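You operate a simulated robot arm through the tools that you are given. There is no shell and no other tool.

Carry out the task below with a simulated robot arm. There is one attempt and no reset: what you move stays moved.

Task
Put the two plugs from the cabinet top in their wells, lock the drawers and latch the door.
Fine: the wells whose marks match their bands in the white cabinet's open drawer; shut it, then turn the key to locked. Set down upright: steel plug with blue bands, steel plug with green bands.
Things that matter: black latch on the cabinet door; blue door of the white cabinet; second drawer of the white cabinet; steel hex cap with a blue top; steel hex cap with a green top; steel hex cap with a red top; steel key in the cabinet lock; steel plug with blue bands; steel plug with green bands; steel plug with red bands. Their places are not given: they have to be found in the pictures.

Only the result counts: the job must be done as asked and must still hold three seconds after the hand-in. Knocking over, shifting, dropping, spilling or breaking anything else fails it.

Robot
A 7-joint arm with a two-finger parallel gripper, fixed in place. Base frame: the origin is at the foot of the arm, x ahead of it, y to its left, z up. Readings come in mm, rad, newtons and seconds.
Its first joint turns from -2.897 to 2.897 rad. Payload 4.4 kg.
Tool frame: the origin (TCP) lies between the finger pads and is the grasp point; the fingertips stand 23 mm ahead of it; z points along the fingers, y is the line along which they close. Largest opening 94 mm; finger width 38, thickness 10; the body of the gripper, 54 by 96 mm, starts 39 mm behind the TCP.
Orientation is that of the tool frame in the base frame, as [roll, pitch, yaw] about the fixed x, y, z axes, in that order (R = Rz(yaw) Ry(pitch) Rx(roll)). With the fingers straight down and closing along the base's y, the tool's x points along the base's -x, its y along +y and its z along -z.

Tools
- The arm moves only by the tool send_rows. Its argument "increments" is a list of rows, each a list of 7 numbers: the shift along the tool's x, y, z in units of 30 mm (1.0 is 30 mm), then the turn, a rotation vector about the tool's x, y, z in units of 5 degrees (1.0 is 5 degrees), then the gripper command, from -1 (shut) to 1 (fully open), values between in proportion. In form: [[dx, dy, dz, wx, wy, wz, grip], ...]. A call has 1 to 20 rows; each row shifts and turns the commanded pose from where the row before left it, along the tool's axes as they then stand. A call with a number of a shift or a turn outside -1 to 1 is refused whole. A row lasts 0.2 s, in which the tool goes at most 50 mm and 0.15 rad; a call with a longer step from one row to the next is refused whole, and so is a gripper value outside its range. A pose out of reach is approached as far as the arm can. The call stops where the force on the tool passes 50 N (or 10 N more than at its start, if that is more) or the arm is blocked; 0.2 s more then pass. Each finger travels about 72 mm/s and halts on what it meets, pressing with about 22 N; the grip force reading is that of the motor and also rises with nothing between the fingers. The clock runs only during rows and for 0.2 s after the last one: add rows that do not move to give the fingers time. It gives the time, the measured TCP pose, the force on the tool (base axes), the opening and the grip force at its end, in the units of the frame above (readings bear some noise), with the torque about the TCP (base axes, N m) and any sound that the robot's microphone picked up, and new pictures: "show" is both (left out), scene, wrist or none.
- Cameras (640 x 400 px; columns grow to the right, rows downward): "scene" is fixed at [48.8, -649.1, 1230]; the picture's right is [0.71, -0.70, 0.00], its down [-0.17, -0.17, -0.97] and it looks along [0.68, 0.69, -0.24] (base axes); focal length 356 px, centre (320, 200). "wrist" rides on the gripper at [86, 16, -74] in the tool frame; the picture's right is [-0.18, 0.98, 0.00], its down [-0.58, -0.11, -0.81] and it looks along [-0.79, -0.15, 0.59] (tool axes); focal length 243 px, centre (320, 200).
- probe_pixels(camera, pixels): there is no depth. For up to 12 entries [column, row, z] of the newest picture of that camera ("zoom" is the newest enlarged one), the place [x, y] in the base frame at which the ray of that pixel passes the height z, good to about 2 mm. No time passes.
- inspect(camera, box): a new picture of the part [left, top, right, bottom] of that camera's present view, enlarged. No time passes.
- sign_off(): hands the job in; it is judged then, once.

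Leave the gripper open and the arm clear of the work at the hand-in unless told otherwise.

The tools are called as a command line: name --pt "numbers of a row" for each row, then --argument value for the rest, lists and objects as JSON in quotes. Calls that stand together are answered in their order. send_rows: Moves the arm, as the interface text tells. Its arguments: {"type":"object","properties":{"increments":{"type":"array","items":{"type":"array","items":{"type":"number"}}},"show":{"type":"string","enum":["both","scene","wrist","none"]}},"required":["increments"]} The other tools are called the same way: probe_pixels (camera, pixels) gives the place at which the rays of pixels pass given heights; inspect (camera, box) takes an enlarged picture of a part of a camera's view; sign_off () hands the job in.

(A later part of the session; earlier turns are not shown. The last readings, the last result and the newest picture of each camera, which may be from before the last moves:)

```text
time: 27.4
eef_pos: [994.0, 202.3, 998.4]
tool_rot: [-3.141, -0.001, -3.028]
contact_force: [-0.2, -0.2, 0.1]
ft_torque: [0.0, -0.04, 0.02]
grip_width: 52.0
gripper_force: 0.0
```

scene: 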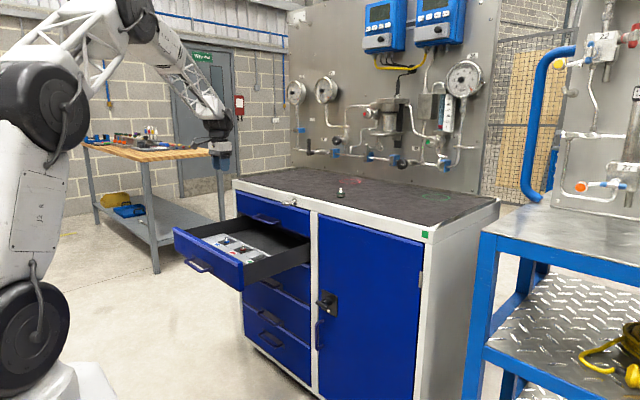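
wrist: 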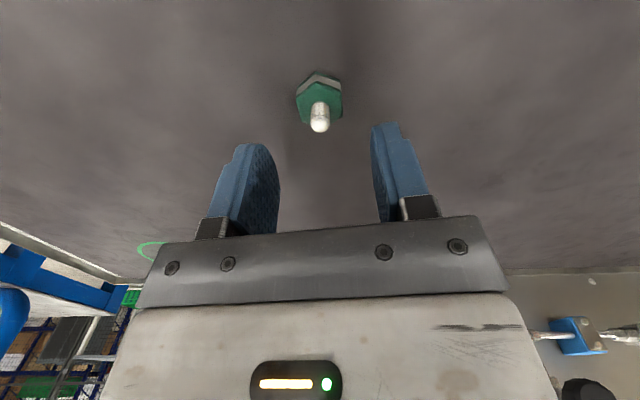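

The hexagon now appears aligned the way the blue one was. I'll descend 47 mm to z ≈ 951.5.

send_rows --pt "0 0 0.6 0 0 0 0.1" --pt "0 0 0.6 0 0 0 0.1" --pt "0 0 0.37 0 0 0 0.1" --pt "0 0 0 0 0 0 0.1" --show "wrist"

```text
time: 28.4
eef_pos: [994.5, 201.5, 952.5]
tool_rot: [3.142, 0.0, -3.028]
contact_force: [0.6, 1.1, 0.4]
ft_torque: [-0.02, 0.0, -0.01]
grip_width: 51.8
gripper_force: 0.0
```

wrist: 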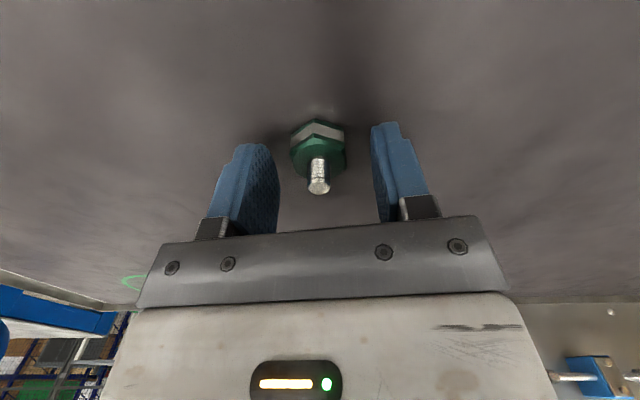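

The green plug is centred between the fingers. Closing.

send_rows --pt "0 0 0 0 0 0 -0.2" --pt "0 0 0 0 0 0 -0.5" --pt "0 0 0 0 0 0 -1" --pt "0 0 0 0 0 0 -1" --show "wrist"

```text
time: 29.4
eef_pos: [993.9, 201.2, 952.4]
tool_rot: [-3.141, 0.001, -3.029]
contact_force: [0.3, -1.2, 0.8]
ft_torque: [0.04, -0.02, 0.01]
grip_width: 27.6
gripper_force: 22.9
```

wrist: 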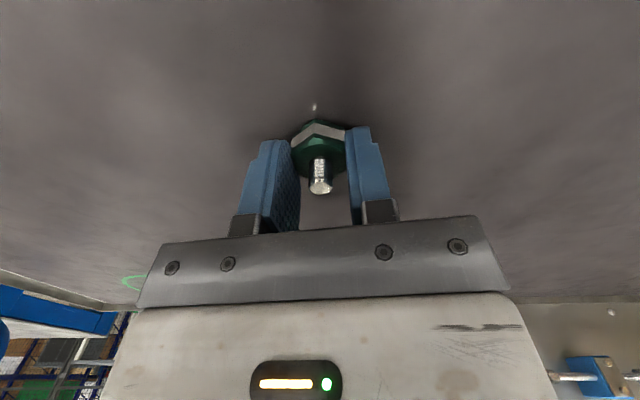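

Gripped at 27.6 mm. I'll lift, turn the tool back to square, and carry it over the green well near (765, 395.5), lowering to z ≈ 800.

send_rows --pt "0 0 -0.5 0 0 0 -1" --pt "0 0 -1 0 0 0 -1" --pt "0 0 -1 0 0 0 -1" --pt "0 0 -0.4 0 0 0.65 -1" --pt "0 0 0 0 0 0.65 -1" --pt "0.954 0.81 0 0 0 0 -1" --pt "0.954 0.81 0 0 0 0 -1" --pt "0.954 0.81 0 0 0 0 -1" --pt "0.954 0.81 0 0 0 0 -1" --pt "0.954 0.81 0 0 0 0 -1" --pt "0.954 0.81 0 0 0 0 -1" --pt "0.954 0.81 0 0 0 0 -1" --pt "0.954 0.81 0 0 0 0 -1" --pt "0 0 1 0 0 0 -1" --pt "0 0 1 0 0 0 -1" --pt "0 0 1 0 0 0 -1" --pt "0 0 1 0 0 0 -1" --pt "0 0 1 0 0 0 -1" --pt "0 0 1 0 0 0 -1" --pt "0 0 0 0 0 0 -1" --show "both"

```text
time: 33.6
eef_pos: [765.0, 395.4, 857.8]
tool_rot: [-3.141, -0.001, -3.141]
contact_force: [0.4, -0.7, -1.1]
ft_torque: [0.01, 0.01, 0.03]
grip_width: 27.5
gripper_force: 22.0
```

scene: 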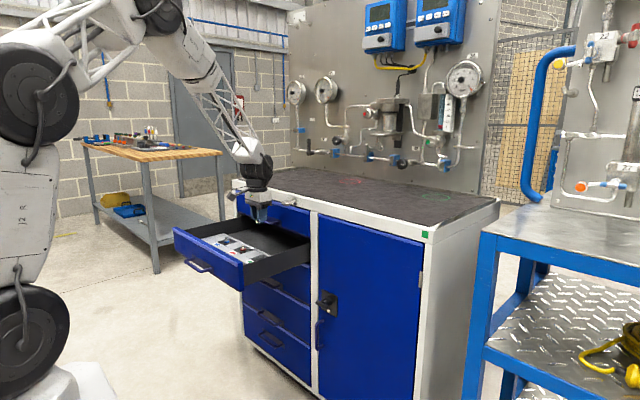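
wrist: 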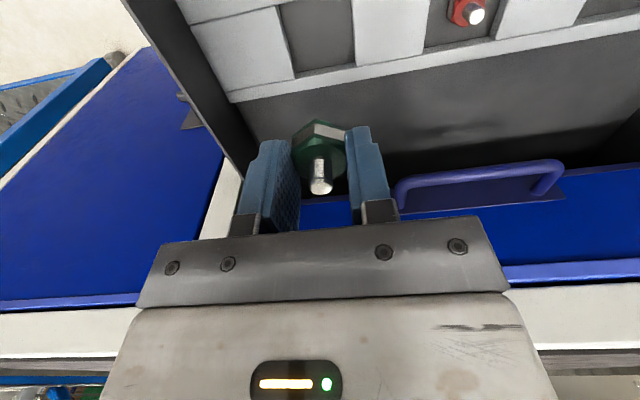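

The tool is over the green well, with the red plug at (467, 12) in view. Before lowering further I'll zoom in to check the wrist's clearance to the key and the well's outline.

inspect --camera "scene" --box '[200, 120, 320, 240]'

inspect --camera "wrist" --box '[240, 0, 400, 100]'

probe_pixels --camera "wrist" --pixels '[[275, 8, 689], [349, 0, 689], [355, 66, 689], [294, 78, 689]]'

```text
3.33 times, centred on (260, 180) of scene
```

zoom: 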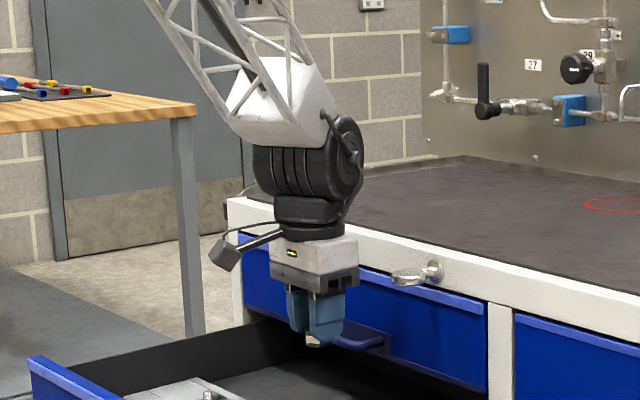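

```text
4.00 times, centred on (320, 50) of wrist
```

zoom: 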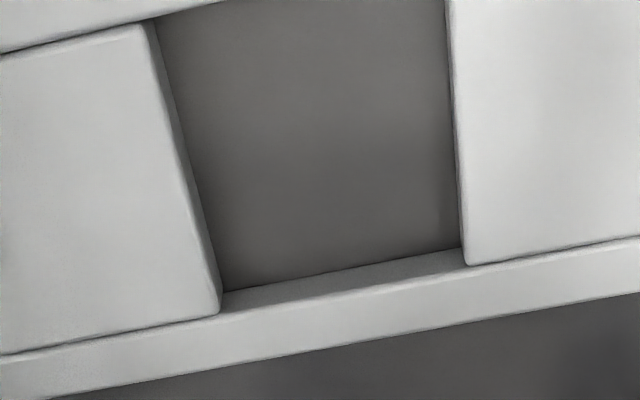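

```text
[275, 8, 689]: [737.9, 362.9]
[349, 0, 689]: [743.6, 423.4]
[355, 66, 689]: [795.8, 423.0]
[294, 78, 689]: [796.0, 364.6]
```

The green well spans x 737–796 and y 364–424, so the TCP is centred. The wrist joint should keep roughly 25 mm from the key. I'll lower to z ≈ 760, look, then go to 706.

send_rows --pt "0 0 1 0 0 0 -1" --pt "0 0 1 0 0 0 -1" --pt "0 0 1 0 0 0 -1" --pt "0 0 0 0 0 0 -1" --show "both"

inspect --camera "scene" --box '[200, 140, 320, 260]'

```text
time: 34.6
eef_pos: [765.8, 395.5, 768.8]
tool_rot: [3.141, 0.0, -3.141]
contact_force: [-0.7, 1.0, -0.7]
ft_torque: [-0.02, 0.0, 0.0]
grip_width: 27.3
gripper_force: 21.7
```

scene: 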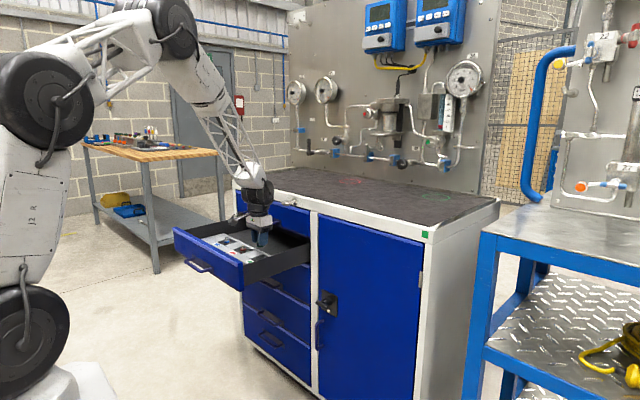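
wrist: 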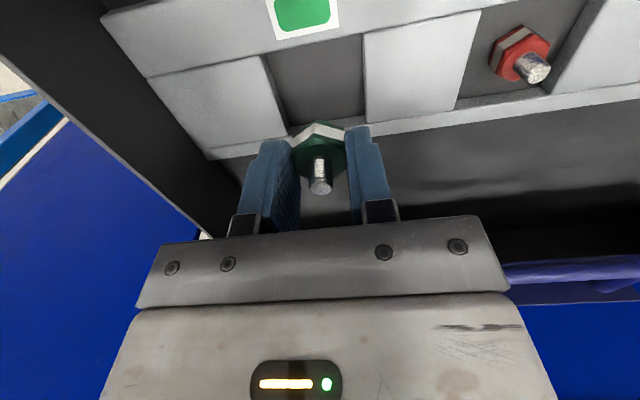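

```text
3.33 times, centred on (260, 200) of scene
```

zoom: 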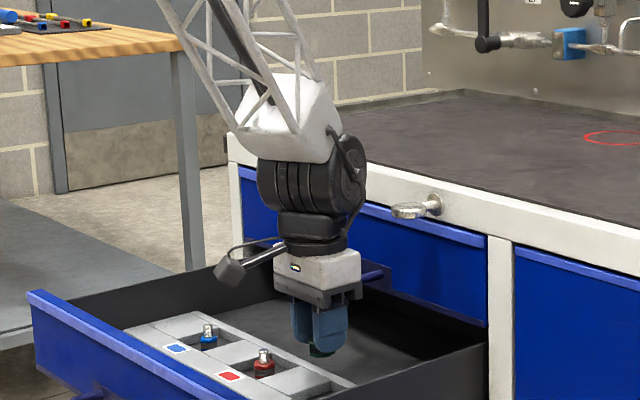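

There is clear space between the wrist joint and the key tip. I'll check the well edges once more, then lower to 706.

probe_pixels --camera "wrist" --pixels '[[262, 54, 689], [363, 35, 689], [366, 122, 689], [290, 134, 689]]'

send_rows --pt "0 0 0.8 0 0 0 -1" --pt "0 0 0.8 0 0 0 -1" --pt "0 0 0.45 0 0 0 -1" --pt "0 0 0 0 0 0 -1" --show "both"

```text
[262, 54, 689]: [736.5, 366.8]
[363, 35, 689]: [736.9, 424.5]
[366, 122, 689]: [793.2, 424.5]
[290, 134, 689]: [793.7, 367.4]
```

```text
time: 35.6
eef_pos: [765.4, 396.1, 708.2]
tool_rot: [-3.139, -0.001, -3.141]
contact_force: [-0.3, 0.3, -0.6]
ft_torque: [-0.01, 0.01, 0.01]
grip_width: 27.4
gripper_force: 22.2
```

scene: 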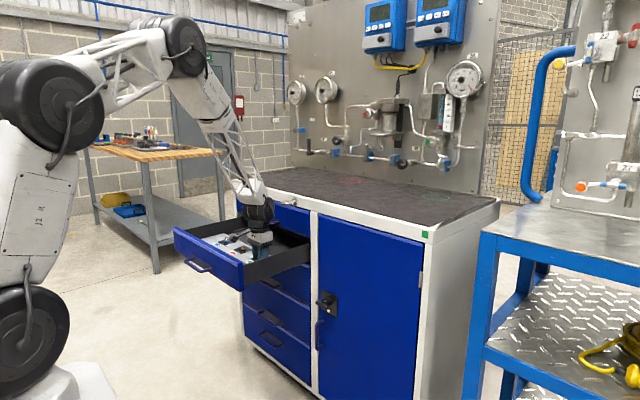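
wrist: 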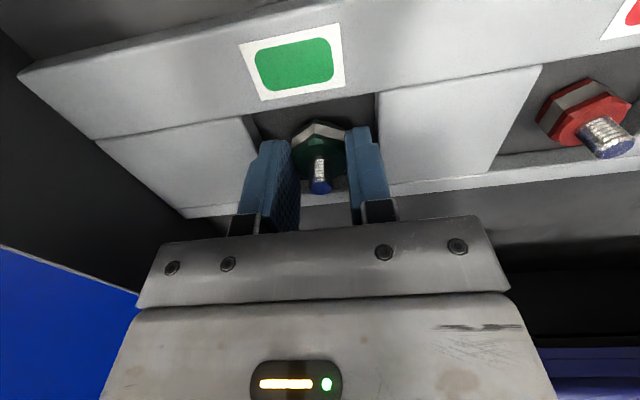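

No contact at 708. Creeping down toward the expected floor contact at about 702.5.

send_rows --pt "0 0 0.08 0 0 0 -1" --pt "0 0 0.06 0 0 0 -1" --pt "0 0 0 0 0 0 -1" --show "none"

send_rows --pt "0 0 0.04 0 0 0 -1" --pt "0 0 0 0 0 0 -1" --show "none"

send_rows --pt "0 0 0.04 0 0 0 -1" --pt "0 0 0 0 0 0 -1" --show "none"

```text
time: 36.4
eef_pos: [765.1, 396.2, 704.8]
tool_rot: [-3.141, 0.001, -3.141]
contact_force: [0.0, -0.5, 8.6]
ft_torque: [-0.05, 0.05, -0.02]
grip_width: 27.6
gripper_force: 21.8
```

```text
time: 37.0
eef_pos: [765.5, 396.9, 702.0]
tool_rot: [-3.141, -0.001, -3.141]
contact_force: [0.9, -1.8, 14.8]
ft_torque: [-0.08, -0.07, 0.01]
grip_width: 27.3
gripper_force: 22.6
```

```text
time: 37.6
eef_pos: [765.0, 395.4, 702.1]
tool_rot: [3.142, 0.001, 3.141]
contact_force: [1.1, 1.6, 14.2]
ft_torque: [0.03, -0.04, -0.01]
grip_width: 27.2
gripper_force: 21.3
```

The green plug has landed (14 N). I'll relieve ~2 mm and open to 34 mm only.

send_rows --pt "0 0 -0.07 0 0 0 -1" --pt "0 0 0 0 0 0 -0.28" --pt "0 0 0 0 0 0 -0.28" --pt "0 0 0 0 0 0 -0.28" --show "wrist"

```text
time: 38.6
eef_pos: [765.6, 396.0, 702.3]
tool_rot: [-3.141, -0.002, -3.14]
contact_force: [0.0, 0.2, -0.1]
ft_torque: [-0.02, 0.0, 0.03]
grip_width: 33.8
gripper_force: 0.0
```

wrist: 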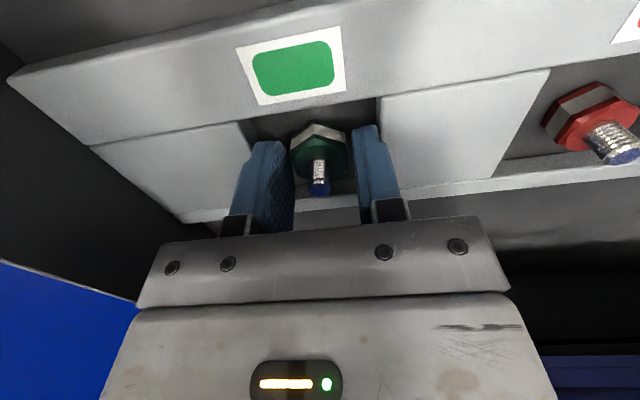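

inspect --camera "wrist" --box '[220, 100, 420, 230]'

```text
3.08 times, centred on (320, 165) of wrist
```

zoom: 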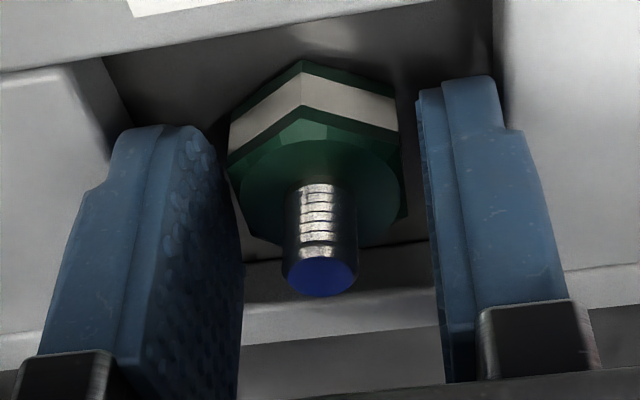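

Both fingers are clear of the plug. I'll raise straight up, gently at first, to z ≈ 900.

send_rows --pt "0 0 -0.3 0 0 0 -0.28" --pt "0 0 -0.5 0 0 0 -0.28" --pt "0 0 -0.8 0 0 0 -0.28" --pt "0 0 -1 0 0 0 -0.2" --pt "0 0 -1 0 0 0 0" --pt "0 0 -1 0 0 0 0" --pt "0 0 -1 0 0 0 0" --pt "0 0 -1 0 0 0 0" --show "both"

inspect --camera "scene" --box '[195, 225, 275, 275]'

```text
time: 40.4
eef_pos: [765.2, 394.7, 899.8]
tool_rot: [-3.141, -0.001, -3.141]
contact_force: [0.3, 1.1, -0.5]
ft_torque: [0.02, 0.02, -0.01]
grip_width: 47.1
gripper_force: 0.1
```

scene: 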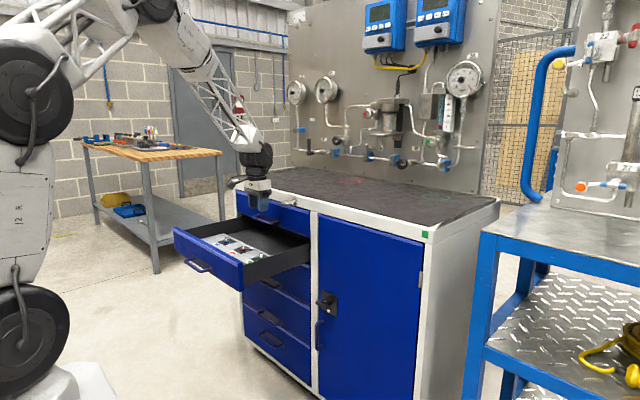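
wrist: 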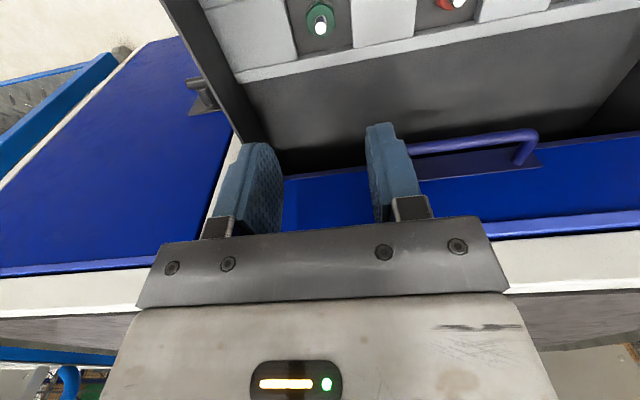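

```text
8.00 times, centred on (235, 250) of scene
```

zoom: 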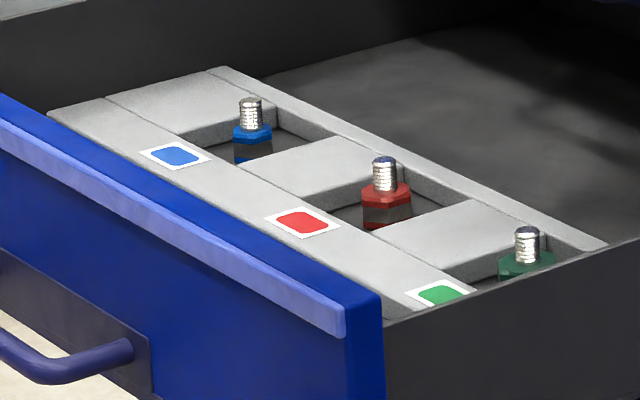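

All three plugs stand upright in their matching wells. Next I'll back off to around (590, 350, 1080) to look closely at the key and lock plate before shutting the drawer.

send_rows --pt "0 0 -1 0 0 0 0" --pt "0.8 -0.2 -0.7 0 0 0 0" --pt "0.8 -0.2 -0.7 0 0 0 0" --pt "0.8 -0.2 -0.7 0 0 0 0" --pt "0.8 -0.2 -0.7 0 0 0 0" --pt "0.8 -0.2 -0.7 0 0 0 0" --pt "0.8 -0.2 -0.7 0 0 0 0" --pt "0.8 -0.2 -0.7 0 0 0 0" --pt "0 0 0 0 0 0 0" --show "wrist"

inspect --camera "wrist" --box '[270, 150, 370, 215]'

inspect --camera "scene" --box '[275, 190, 310, 215]'

inspect --camera "scene" --box '[305, 280, 355, 325]'

```text
time: 42.4
eef_pos: [596.0, 352.4, 1077.5]
tool_rot: [-3.141, -0.001, -3.141]
contact_force: [-0.7, 1.0, -0.1]
ft_torque: [0.02, 0.0, 0.0]
grip_width: 47.1
gripper_force: 0.0
```

wrist: 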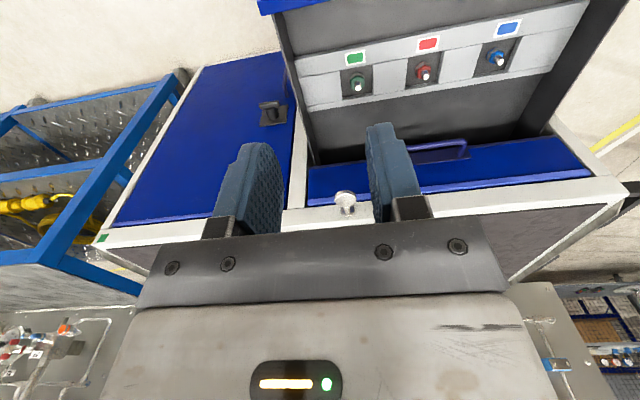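

```text
6.15 times, centred on (320, 182) of wrist
```

zoom: 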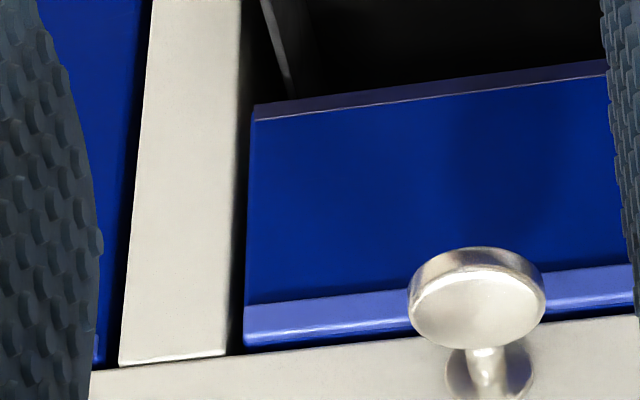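

```text
16.00 times, centred on (292, 202) of scene
```

zoom: 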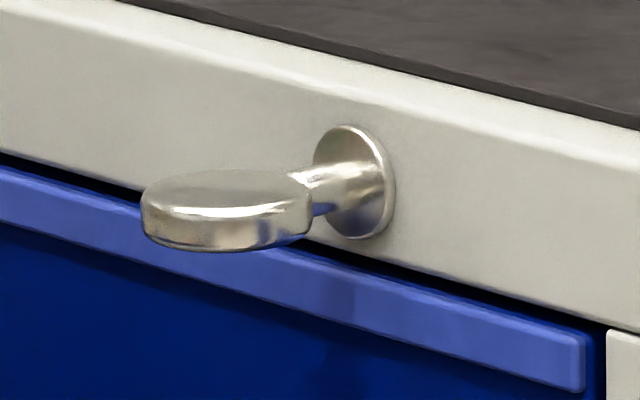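

```text
8.89 times, centred on (330, 302) of scene
```

zoom: 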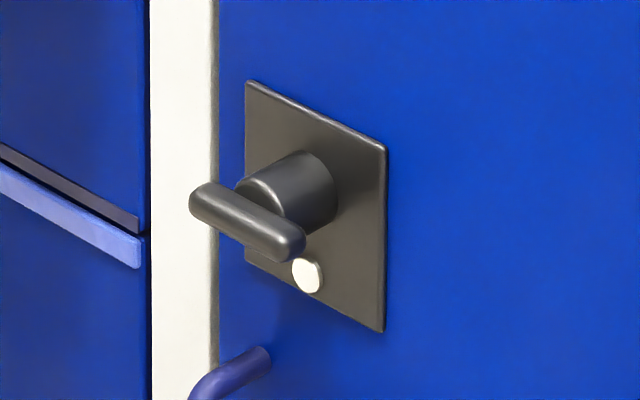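

The key's bow is a flat horizontal disc on a round flange. The latch's T-bar is horizontal, with a white dot below the hub. I'll triangulate the key flange, the bow and the first drawer's edges.

probe_pixels --camera "wrist" --pixels '[[347.7, 210.5, 880], [347.7, 210.5, 900], [345.6, 198.3, 880], [345.6, 198.3, 900], [308.6, 186, 830], [308.6, 186, 850], [268, 116, 540], [268, 116, 560]]'

probe_pixels --camera "scene" --pixels '[[294.2, 200.9, 880], [294.2, 200.9, 900], [286.1, 202.75, 880], [286.1, 202.75, 900], [321.6, 304, 540], [321.6, 304, 560], [243.5, 264.2, 720], [243.5, 264.2, 740]]'

```text
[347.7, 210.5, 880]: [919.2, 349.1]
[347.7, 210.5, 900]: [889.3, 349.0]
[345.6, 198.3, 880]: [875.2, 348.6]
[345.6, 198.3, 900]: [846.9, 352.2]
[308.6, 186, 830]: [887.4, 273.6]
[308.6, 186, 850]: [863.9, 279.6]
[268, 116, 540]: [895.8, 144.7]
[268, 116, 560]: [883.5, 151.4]
```

```text
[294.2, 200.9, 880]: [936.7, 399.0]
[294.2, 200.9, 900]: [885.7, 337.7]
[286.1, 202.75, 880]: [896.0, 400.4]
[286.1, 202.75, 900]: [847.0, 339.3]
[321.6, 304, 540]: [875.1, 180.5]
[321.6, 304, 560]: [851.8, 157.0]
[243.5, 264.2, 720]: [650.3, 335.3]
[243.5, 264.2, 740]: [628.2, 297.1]
```

The key's flange is at (895, 349, 896) and its bow at about (855, 350, 896). The open drawer's panel front is near x ≈ 614, its top at z ≈ 752, and its middle near y ≈ 519. I'll back off to about (480, 450, 1000) and start pitching the tool so the fingers point forward along +x (rotation about tool y, negative).

send_rows --pt "0.97 0.82 0.64 0 0 0 -0.5" --pt "0.97 0.82 0.64 0 0 0 -1" --pt "0.97 0.82 0.64 0 0 0 -1" --pt "0.97 0.82 0.64 0 0 0 -1" --pt "0 0 0 0 -1 0 -1" --pt "0 0 0 0 -1 0 -1" --pt "0 0 0 0 -1 0 -1" --pt "0 0 0 0 -1 0 -1" --pt "0 0 0 0 -1 0 -1" --pt "0 0 0 0 -1 0 -1" --pt "0 0 0 0 -1 0 -1" --pt "0 0 0 0 -1 0 -1" --pt "0 0 0 0 -1 0 -1" --show "both"

```text
time: 45.2
eef_pos: [481.0, 453.2, 1001.3]
tool_rot: [3.139, 0.788, 3.139]
contact_force: [0.1, 0.0, 0.5]
ft_torque: [0.03, 0.0, -0.04]
grip_width: 0.1
gripper_force: 22.4
```

scene: 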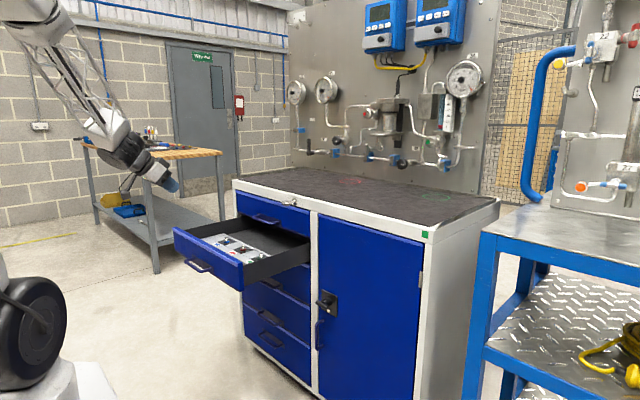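
wrist: 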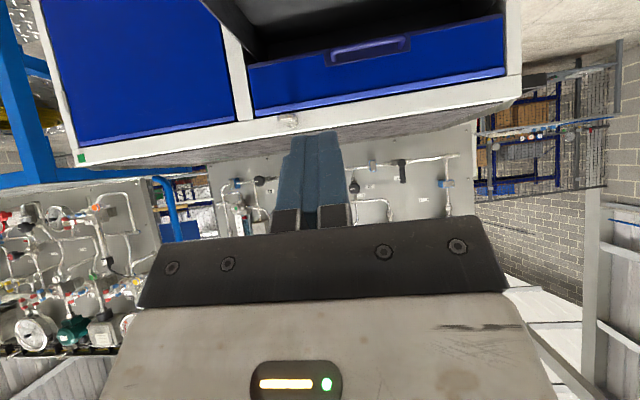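

The tool now points 45° forward. I'll continue pitching the other 45° until the fingers point along +x.

send_rows --pt "0 0 0 0 -1 0 -1" --pt "0 0 0 0 -1 0 -1" --pt "0 0 0 0 -1 0 -1" --pt "0 0 0 0 -1 0 -1" --pt "0 0 0 0 -1 0 -1" --pt "0 0 0 0 -1 0 -1" --pt "0 0 0 0 -1 0 -1" --pt "0 0 0 0 -1 0 -1" --pt "0 0 0 0 -1 0 -1" --pt "0 0 0 0 0 0 -1" --show "both"

```text
time: 47.4
eef_pos: [481.3, 452.9, 1001.9]
tool_rot: [0.253, 1.569, 0.252]
contact_force: [-0.2, 0.3, -0.3]
ft_torque: [-0.01, 0.03, -0.01]
grip_width: 0.0
gripper_force: 22.1
```

scene: 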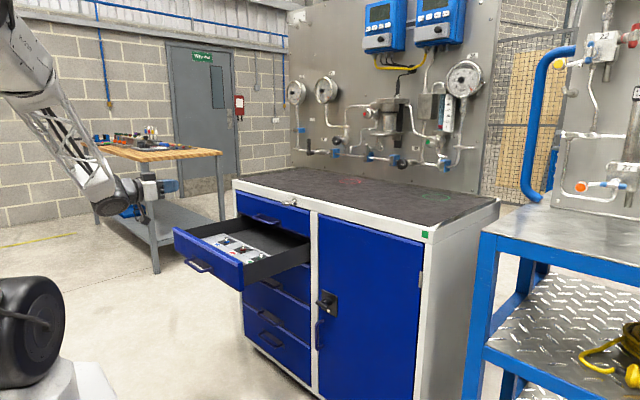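
wrist: 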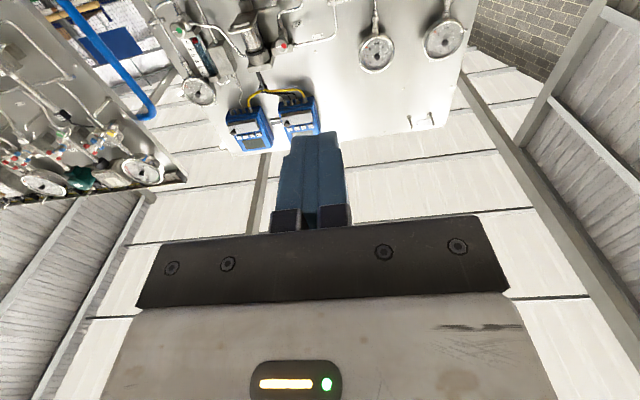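

The fingers now point along +x. I'll roll the tool −90° about its axis, so the fingers close vertically, as needed for the key's flat bow and the latch bar.

send_rows --pt "0 0 0 0 0 -1 -1" --pt "0 0 0 0 0 -1 -1" --pt "0 0 0 0 0 -1 -1" --pt "0 0 0 0 0 -1 -1" --pt "0 0 0 0 0 -1 -1" --pt "0 0 0 0 0 -1 -1" --pt "0 0 0 0 0 -1 -1" --pt "0 0 0 0 0 -1 -1" --pt "0 0 0 0 0 -1 -1" --pt "0 0 0 0 0 -1 -1" --pt "0 0 0 0 0 -1 -1" --pt "0 0 0 0 0 -1 -1" --pt "0 0 0 0 0 -1 -1" --pt "0 0 0 0 0 -1 -1" --pt "0 0 0 0 0 -1 -1" --pt "0 0 0 0 0 -1 -1" --pt "0 0 0 0 0 -1 -1" --pt "0 0 0 0 0 -1 -1" --pt "0 0 0 0 0 0 -1" --show "both"

```text
time: 51.4
eef_pos: [481.0, 452.2, 1001.2]
tool_rot: [-1.572, -0.001, -1.57]
contact_force: [0.1, -0.4, -0.3]
ft_torque: [0.02, -0.03, -0.01]
grip_width: 0.0
gripper_force: 22.5
```

scene: 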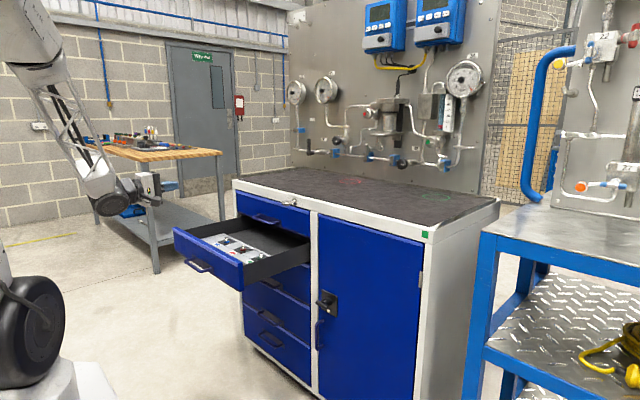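
wrist: 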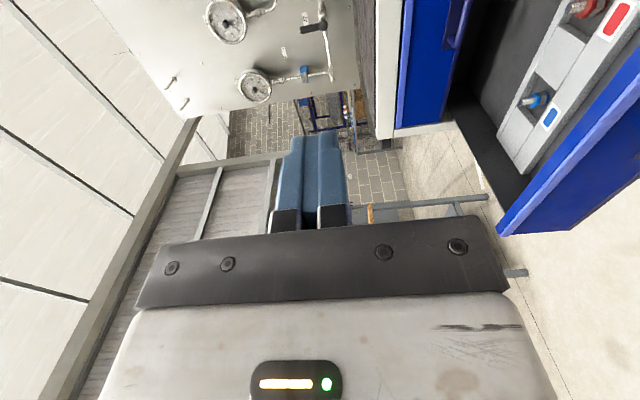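

The fingers now close vertically. The drawer panel's far top corner shows at wrist (497, 232). I'll zoom and triangulate the panel from both cameras.

inspect --camera "wrist" --box '[440, 60, 640, 250]'

inspect --camera "scene" --box '[165, 215, 255, 295]'

```text
2.11 times, centred on (540, 155) of wrist
```

zoom: 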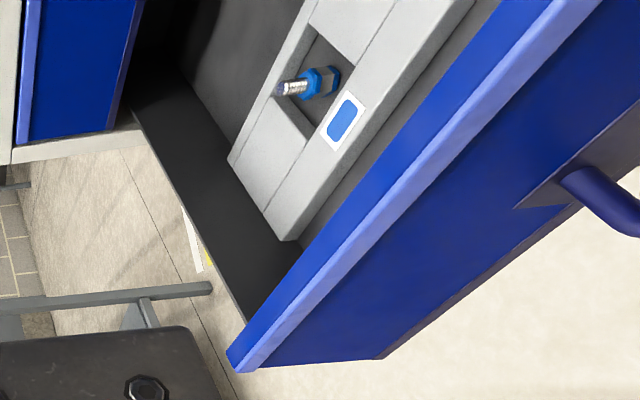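

```text
5.00 times, centred on (210, 255) of scene
```

zoom: 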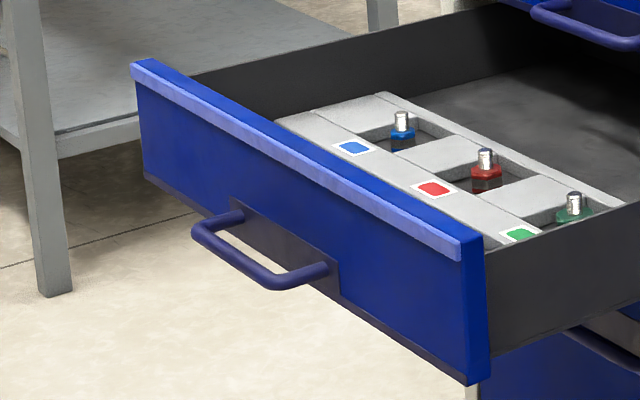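

probe_pixels --camera "wrist" --pixels '[[502, 236.5, 740], [502, 236.5, 760], [496.4, 226, 740], [496.4, 226, 760], [569, 230.6, 640], [569, 230.6, 660]]'

probe_pixels --camera "scene" --pixels '[[172.2, 228.2, 740], [172.2, 228.2, 760], [238.4, 264, 740], [238.4, 264, 760], [240, 292, 640], [240, 292, 660], [174.8, 250.4, 640], [174.8, 250.4, 660]]'

```text
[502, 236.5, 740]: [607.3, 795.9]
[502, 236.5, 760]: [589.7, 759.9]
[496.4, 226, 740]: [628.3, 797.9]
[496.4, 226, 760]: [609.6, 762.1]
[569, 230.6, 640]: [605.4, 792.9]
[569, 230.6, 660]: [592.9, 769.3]
```

```text
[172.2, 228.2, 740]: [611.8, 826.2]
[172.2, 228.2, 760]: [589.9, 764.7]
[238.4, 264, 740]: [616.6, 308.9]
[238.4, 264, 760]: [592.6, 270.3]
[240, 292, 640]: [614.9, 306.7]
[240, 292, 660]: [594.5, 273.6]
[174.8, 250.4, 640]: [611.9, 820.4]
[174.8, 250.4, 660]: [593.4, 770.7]
```

The panel face is at x ≈ 590 (its lip at 586), y 266–763, z 664–764, with the handle in the lower half. I'll bring the closed fingertips in front of it at (530, 514, 742), just above the handle plate.

send_rows --pt "-0.23 0.959 0.18 0 0 0 -1" --pt "-0.23 0.959 0.18 0 0 0 -1" --pt "-0.23 0.959 0.18 0 0 0 -1" --pt "-0.23 0.959 0.18 0 0 0 -1" --pt "-0.23 0.959 0.18 0 0 0 -1" --pt "-0.23 0.959 0.18 0 0 0 -1" --pt "-0.23 0.959 0.18 0 0 0 -1" --pt "-0.23 0.959 0.18 0 0 0 -1" --pt "-0.23 0.959 0.18 0 0 0 -1" --pt "0 0 0 0 0 0 -1" --show "both"

inspect --camera "scene" --box '[120, 190, 260, 300]'

```text
time: 53.6
eef_pos: [530.5, 515.6, 739.7]
tool_rot: [-1.57, 0.0, -1.571]
contact_force: [0.6, -0.5, 0.0]
ft_torque: [0.04, 0.0, 0.01]
grip_width: 0.2
gripper_force: 22.3
```

scene: 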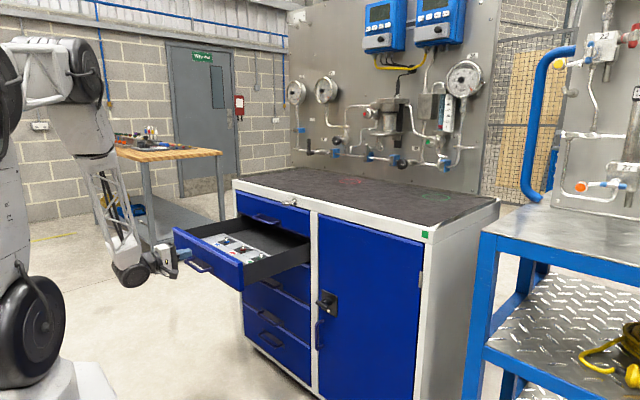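
wrist: 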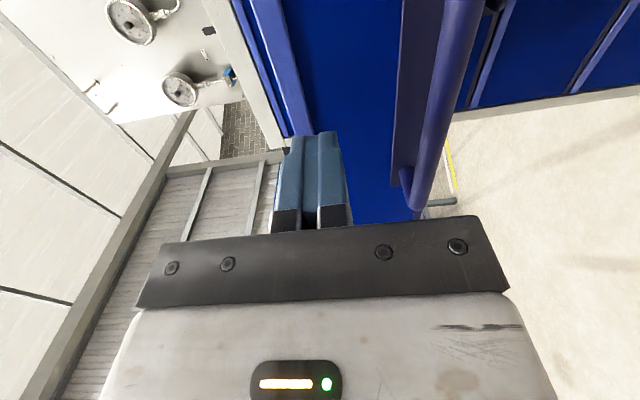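

```text
3.64 times, centred on (190, 245) of scene
```

zoom: 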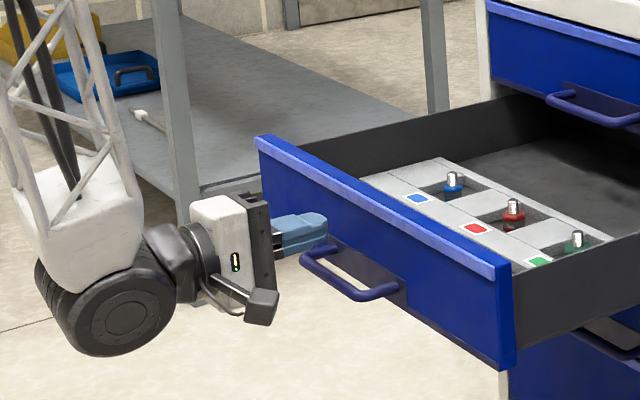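

The closed fingertips sit just above the handle. I'll approach gently until contact.

send_rows --pt "0 0 0.3 0 0 0 -1" --pt "0 0 0.3 0 0 0 -1" --pt "0 0 0.2 0 0 0 -1" --pt "0 0 0.1 0 0 0 -1" --pt "0 0 0.1 0 0 0 -1" --pt "0 0 0.1 0 0 0 -1" --pt "0 0 0.1 0 0 0 -1" --pt "0 0 0.1 0 0 0 -1" --pt "0 0 0.1 0 0 0 -1" --show "scene"

```text
time: 55.6
eef_pos: [572.6, 515.1, 742.2]
tool_rot: [-1.571, 0.001, -1.571]
contact_force: [0.0, -0.5, 0.6]
ft_torque: [0.02, -0.01, -0.01]
grip_width: 0.0
gripper_force: 21.9
```

scene: 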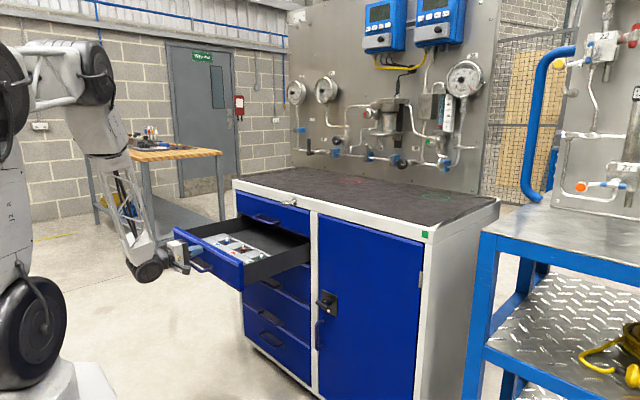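

No force yet with the tips at x ≈ 596. I'll continue in small steps.

send_rows --pt "0 0 0.1 0 0 0 -1" --pt "0 0 0.1 0 0 0 -1" --pt "0 0 0.1 0 0 0 -1" --pt "0 0 0.1 0 0 0 -1" --pt "0 0 0.1 0 0 0 -1" --pt "0 0 0.1 0 0 0 -1" --show "both"

inspect --camera "scene" --box '[140, 200, 260, 300]'

```text
time: 57.0
eef_pos: [590.4, 514.4, 742.2]
tool_rot: [-1.571, 0.001, -1.571]
contact_force: [0.0, 0.2, -0.3]
ft_torque: [0.02, -0.02, 0.0]
grip_width: 0.0
gripper_force: 21.9
```

scene: 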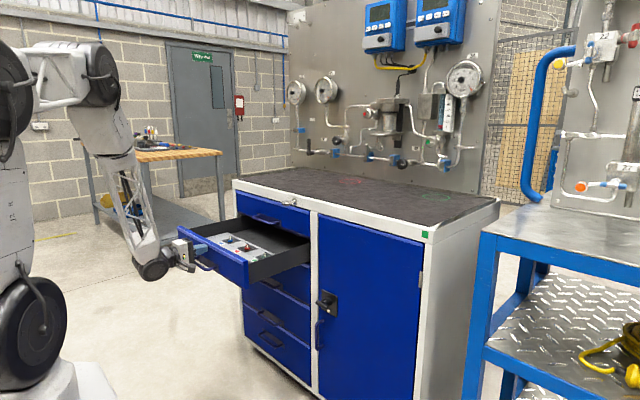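
wrist: 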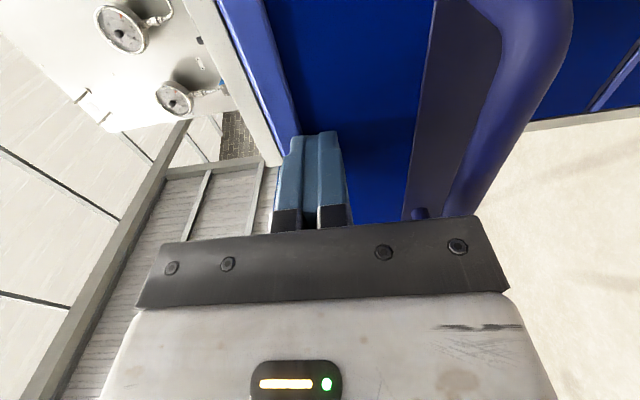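

```text
4.00 times, centred on (200, 250) of scene
```

zoom: 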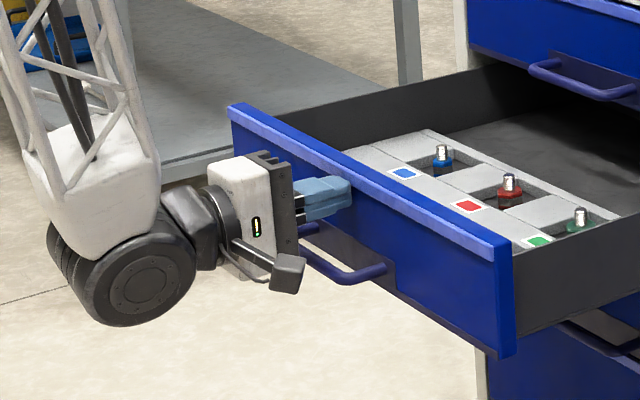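

The drawer is moving smoothly with almost no resistance, and the plugs still stand. I'll keep pushing at about 6 mm per row.

send_rows --pt "0 0 0.12 0 0 0 -1" --pt "0 0 0.16 0 0 0 -1" --pt "0 0 0.2 0 0 0 -1" --pt "0 0 0.2 0 0 0 -1" --pt "0 0 0.2 0 0 0 -1" --pt "0 0 0.2 0 0 0 -1" --pt "0 0 0.2 0 0 0 -1" --pt "0 0 0.2 0 0 0 -1" --pt "0 0 0.2 0 0 0 -1" --pt "0 0 0.2 0 0 0 -1" --pt "0 0 0.2 0 0 0 -1" --pt "0 0 0.2 0 0 0 -1" --pt "0 0 0.2 0 0 0 -1" --pt "0 0 0.2 0 0 0 -1" --pt "0 0 0.2 0 0 0 -1" --pt "0 0 0.2 0 0 0 -1" --pt "0 0 0.2 0 0 0 -1" --pt "0 0 0.2 0 0 0 -1" --pt "0 0 0.16 0 0 0 -1" --pt "0 0 0.12 0 0 0 -1" --show "both"

inspect --camera "scene" --box '[170, 180, 310, 290]'

```text
time: 61.2
eef_pos: [702.6, 514.6, 742.6]
tool_rot: [-1.57, 0.0, -1.572]
contact_force: [-0.3, -1.5, 0.4]
ft_torque: [0.04, 0.03, -0.03]
grip_width: 0.0
gripper_force: 21.7
```

scene: 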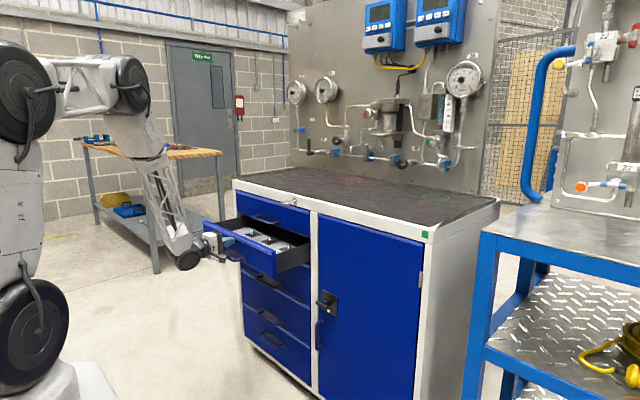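
wrist: 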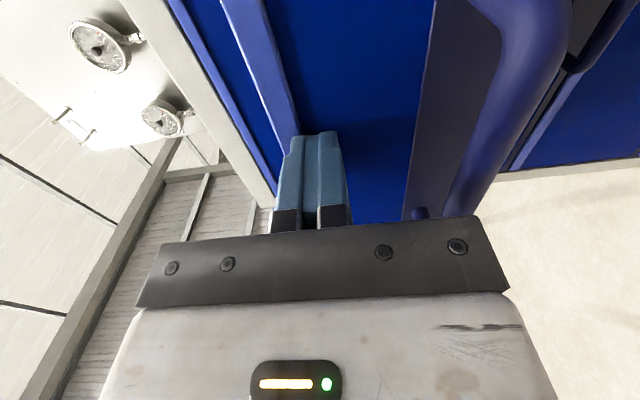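

```text
3.64 times, centred on (240, 235) of scene
```

zoom: 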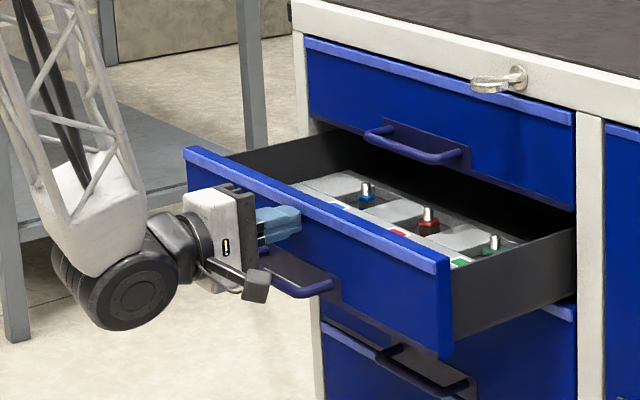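

About 160 mm remains and the plugs are still upright. I'll continue pushing with another ~112 mm.

send_rows --pt "0 0 0.12 0 0 0 -1" --pt "0 0 0.16 0 0 0 -1" --pt "0 0 0.2 0 0 0 -1" --pt "0 0 0.2 0 0 0 -1" --pt "0 0 0.2 0 0 0 -1" --pt "0 0 0.2 0 0 0 -1" --pt "0 0 0.2 0 0 0 -1" --pt "0 0 0.2 0 0 0 -1" --pt "0 0 0.2 0 0 0 -1" --pt "0 0 0.2 0 0 0 -1" --pt "0 0 0.2 0 0 0 -1" --pt "0 0 0.2 0 0 0 -1" --pt "0 0 0.2 0 0 0 -1" --pt "0 0 0.2 0 0 0 -1" --pt "0 0 0.2 0 0 0 -1" --pt "0 0 0.2 0 0 0 -1" --pt "0 0 0.2 0 0 0 -1" --pt "0 0 0.2 0 0 0 -1" --pt "0 0 0.16 0 0 0 -1" --pt "0 0 0.12 0 0 0 -1" --show "both"

inspect --camera "scene" --box '[190, 180, 330, 290]'

```text
time: 65.4
eef_pos: [815.9, 513.9, 742.2]
tool_rot: [-1.571, -0.001, -1.572]
contact_force: [-0.7, -0.1, -0.3]
ft_torque: [0.0, -0.01, 0.02]
grip_width: 0.0
gripper_force: 21.5
```

scene: 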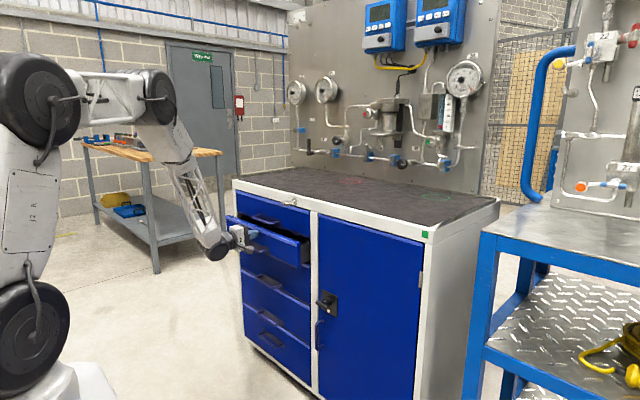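
wrist: 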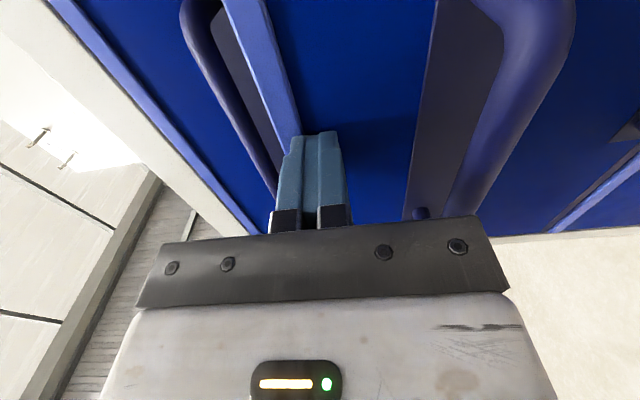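

```text
3.64 times, centred on (260, 235) of scene
```

zoom: 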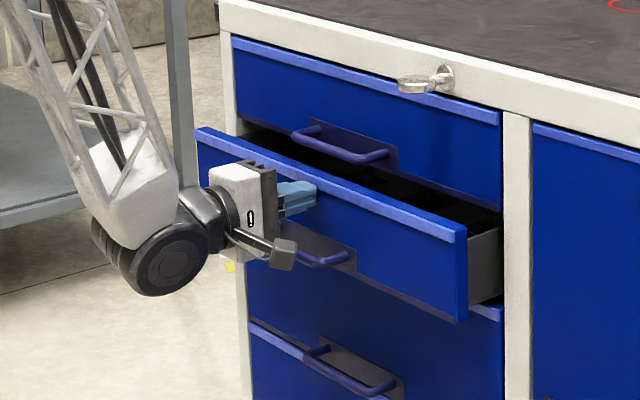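

About 50 mm remains. The upper drawer's handle is near the gripper's path, so I'll check where its bar is before the last push.

probe_pixels --camera "scene" --pixels '[[266.9, 221.8, 800], [266.9, 221.8, 810], [266.9, 221.8, 820], [266.9, 221.8, 830]]'

inspect --camera "wrist" --box '[160, 0, 460, 240]'

```text
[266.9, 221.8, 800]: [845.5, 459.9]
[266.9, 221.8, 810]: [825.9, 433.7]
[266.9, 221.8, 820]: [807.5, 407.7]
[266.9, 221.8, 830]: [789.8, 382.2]
```

```text
1.67 times, centred on (310, 120) of wrist
```

zoom: 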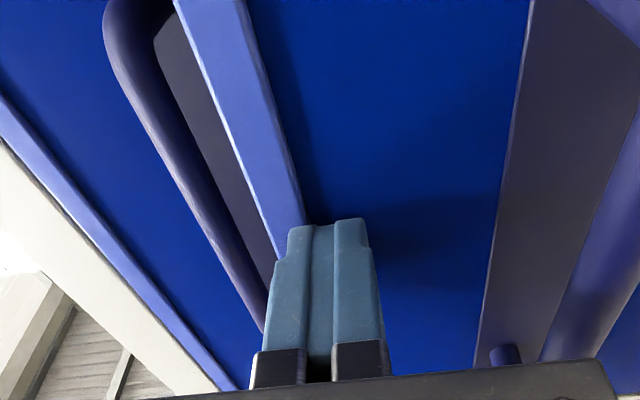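

probe_pixels --camera "scene" --pixels '[[253.1, 216.5, 795], [253.1, 216.5, 800], [278.7, 224, 795], [278.7, 224, 800], [248.6, 244.6, 690], [248.6, 244.6, 700], [269, 253, 690], [269, 253, 700]]'

probe_pixels --camera "wrist" --pixels '[[222, 60, 790], [222, 60, 800], [270, 172, 790], [270, 172, 800]]'

```text
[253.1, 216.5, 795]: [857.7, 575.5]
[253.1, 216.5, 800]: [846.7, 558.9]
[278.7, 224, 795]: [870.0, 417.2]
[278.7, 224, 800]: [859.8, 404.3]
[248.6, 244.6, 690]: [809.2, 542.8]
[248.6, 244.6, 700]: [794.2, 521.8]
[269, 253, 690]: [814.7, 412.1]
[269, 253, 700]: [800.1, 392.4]
```

```text
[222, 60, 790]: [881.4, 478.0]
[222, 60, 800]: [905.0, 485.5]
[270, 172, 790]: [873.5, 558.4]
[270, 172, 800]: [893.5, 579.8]
```

The upper handle's bar is near x ≈ 872, z ≈ 788, and the gripper body will stay behind x ≈ 826, so it is clear. Pushing the last 50 mm slowly.

send_rows --pt "0 0 0.1 0 0 0 -1" --pt "0 0 0.15 0 0 0 -1" --pt "0 0 0.16 0 0 0 -1" --pt "0 0 0.16 0 0 0 -1" --pt "0 0 0.16 0 0 0 -1" --pt "0 0 0.16 0 0 0 -1" --pt "0 0 0.16 0 0 0 -1" --pt "0 0 0.12 0 0 0 -1" --pt "0 0 0.1 0 0 0 -1" --show "both"

inspect --camera "scene" --box '[200, 180, 340, 290]'

```text
time: 67.4
eef_pos: [853.9, 514.6, 740.9]
tool_rot: [-1.571, 0.0, -1.57]
contact_force: [0.9, -0.2, 0.2]
ft_torque: [0.01, 0.0, -0.01]
grip_width: 0.0
gripper_force: 22.1
```

scene: 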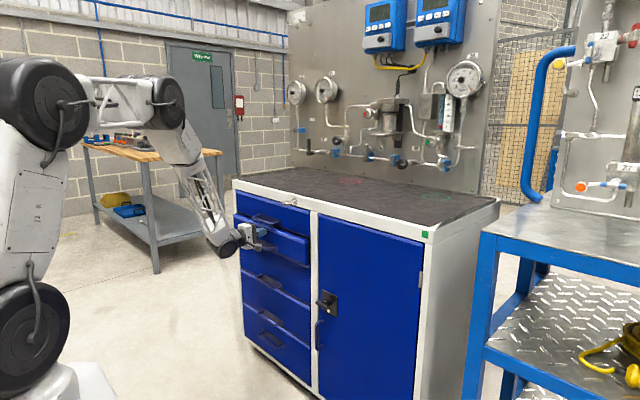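
wrist: 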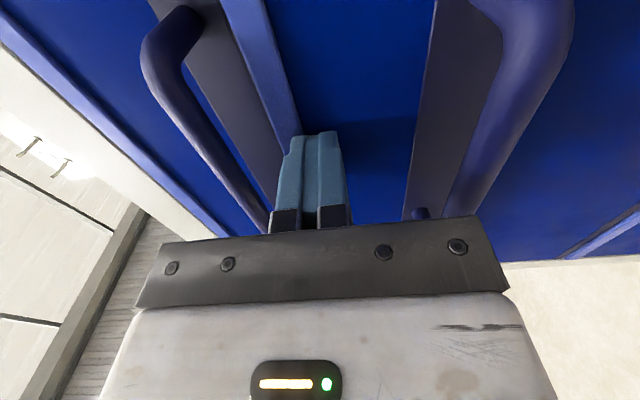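

```text
3.64 times, centred on (270, 235) of scene
```

zoom: 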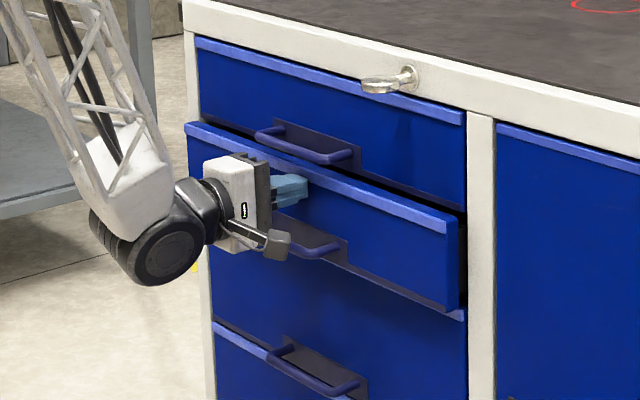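

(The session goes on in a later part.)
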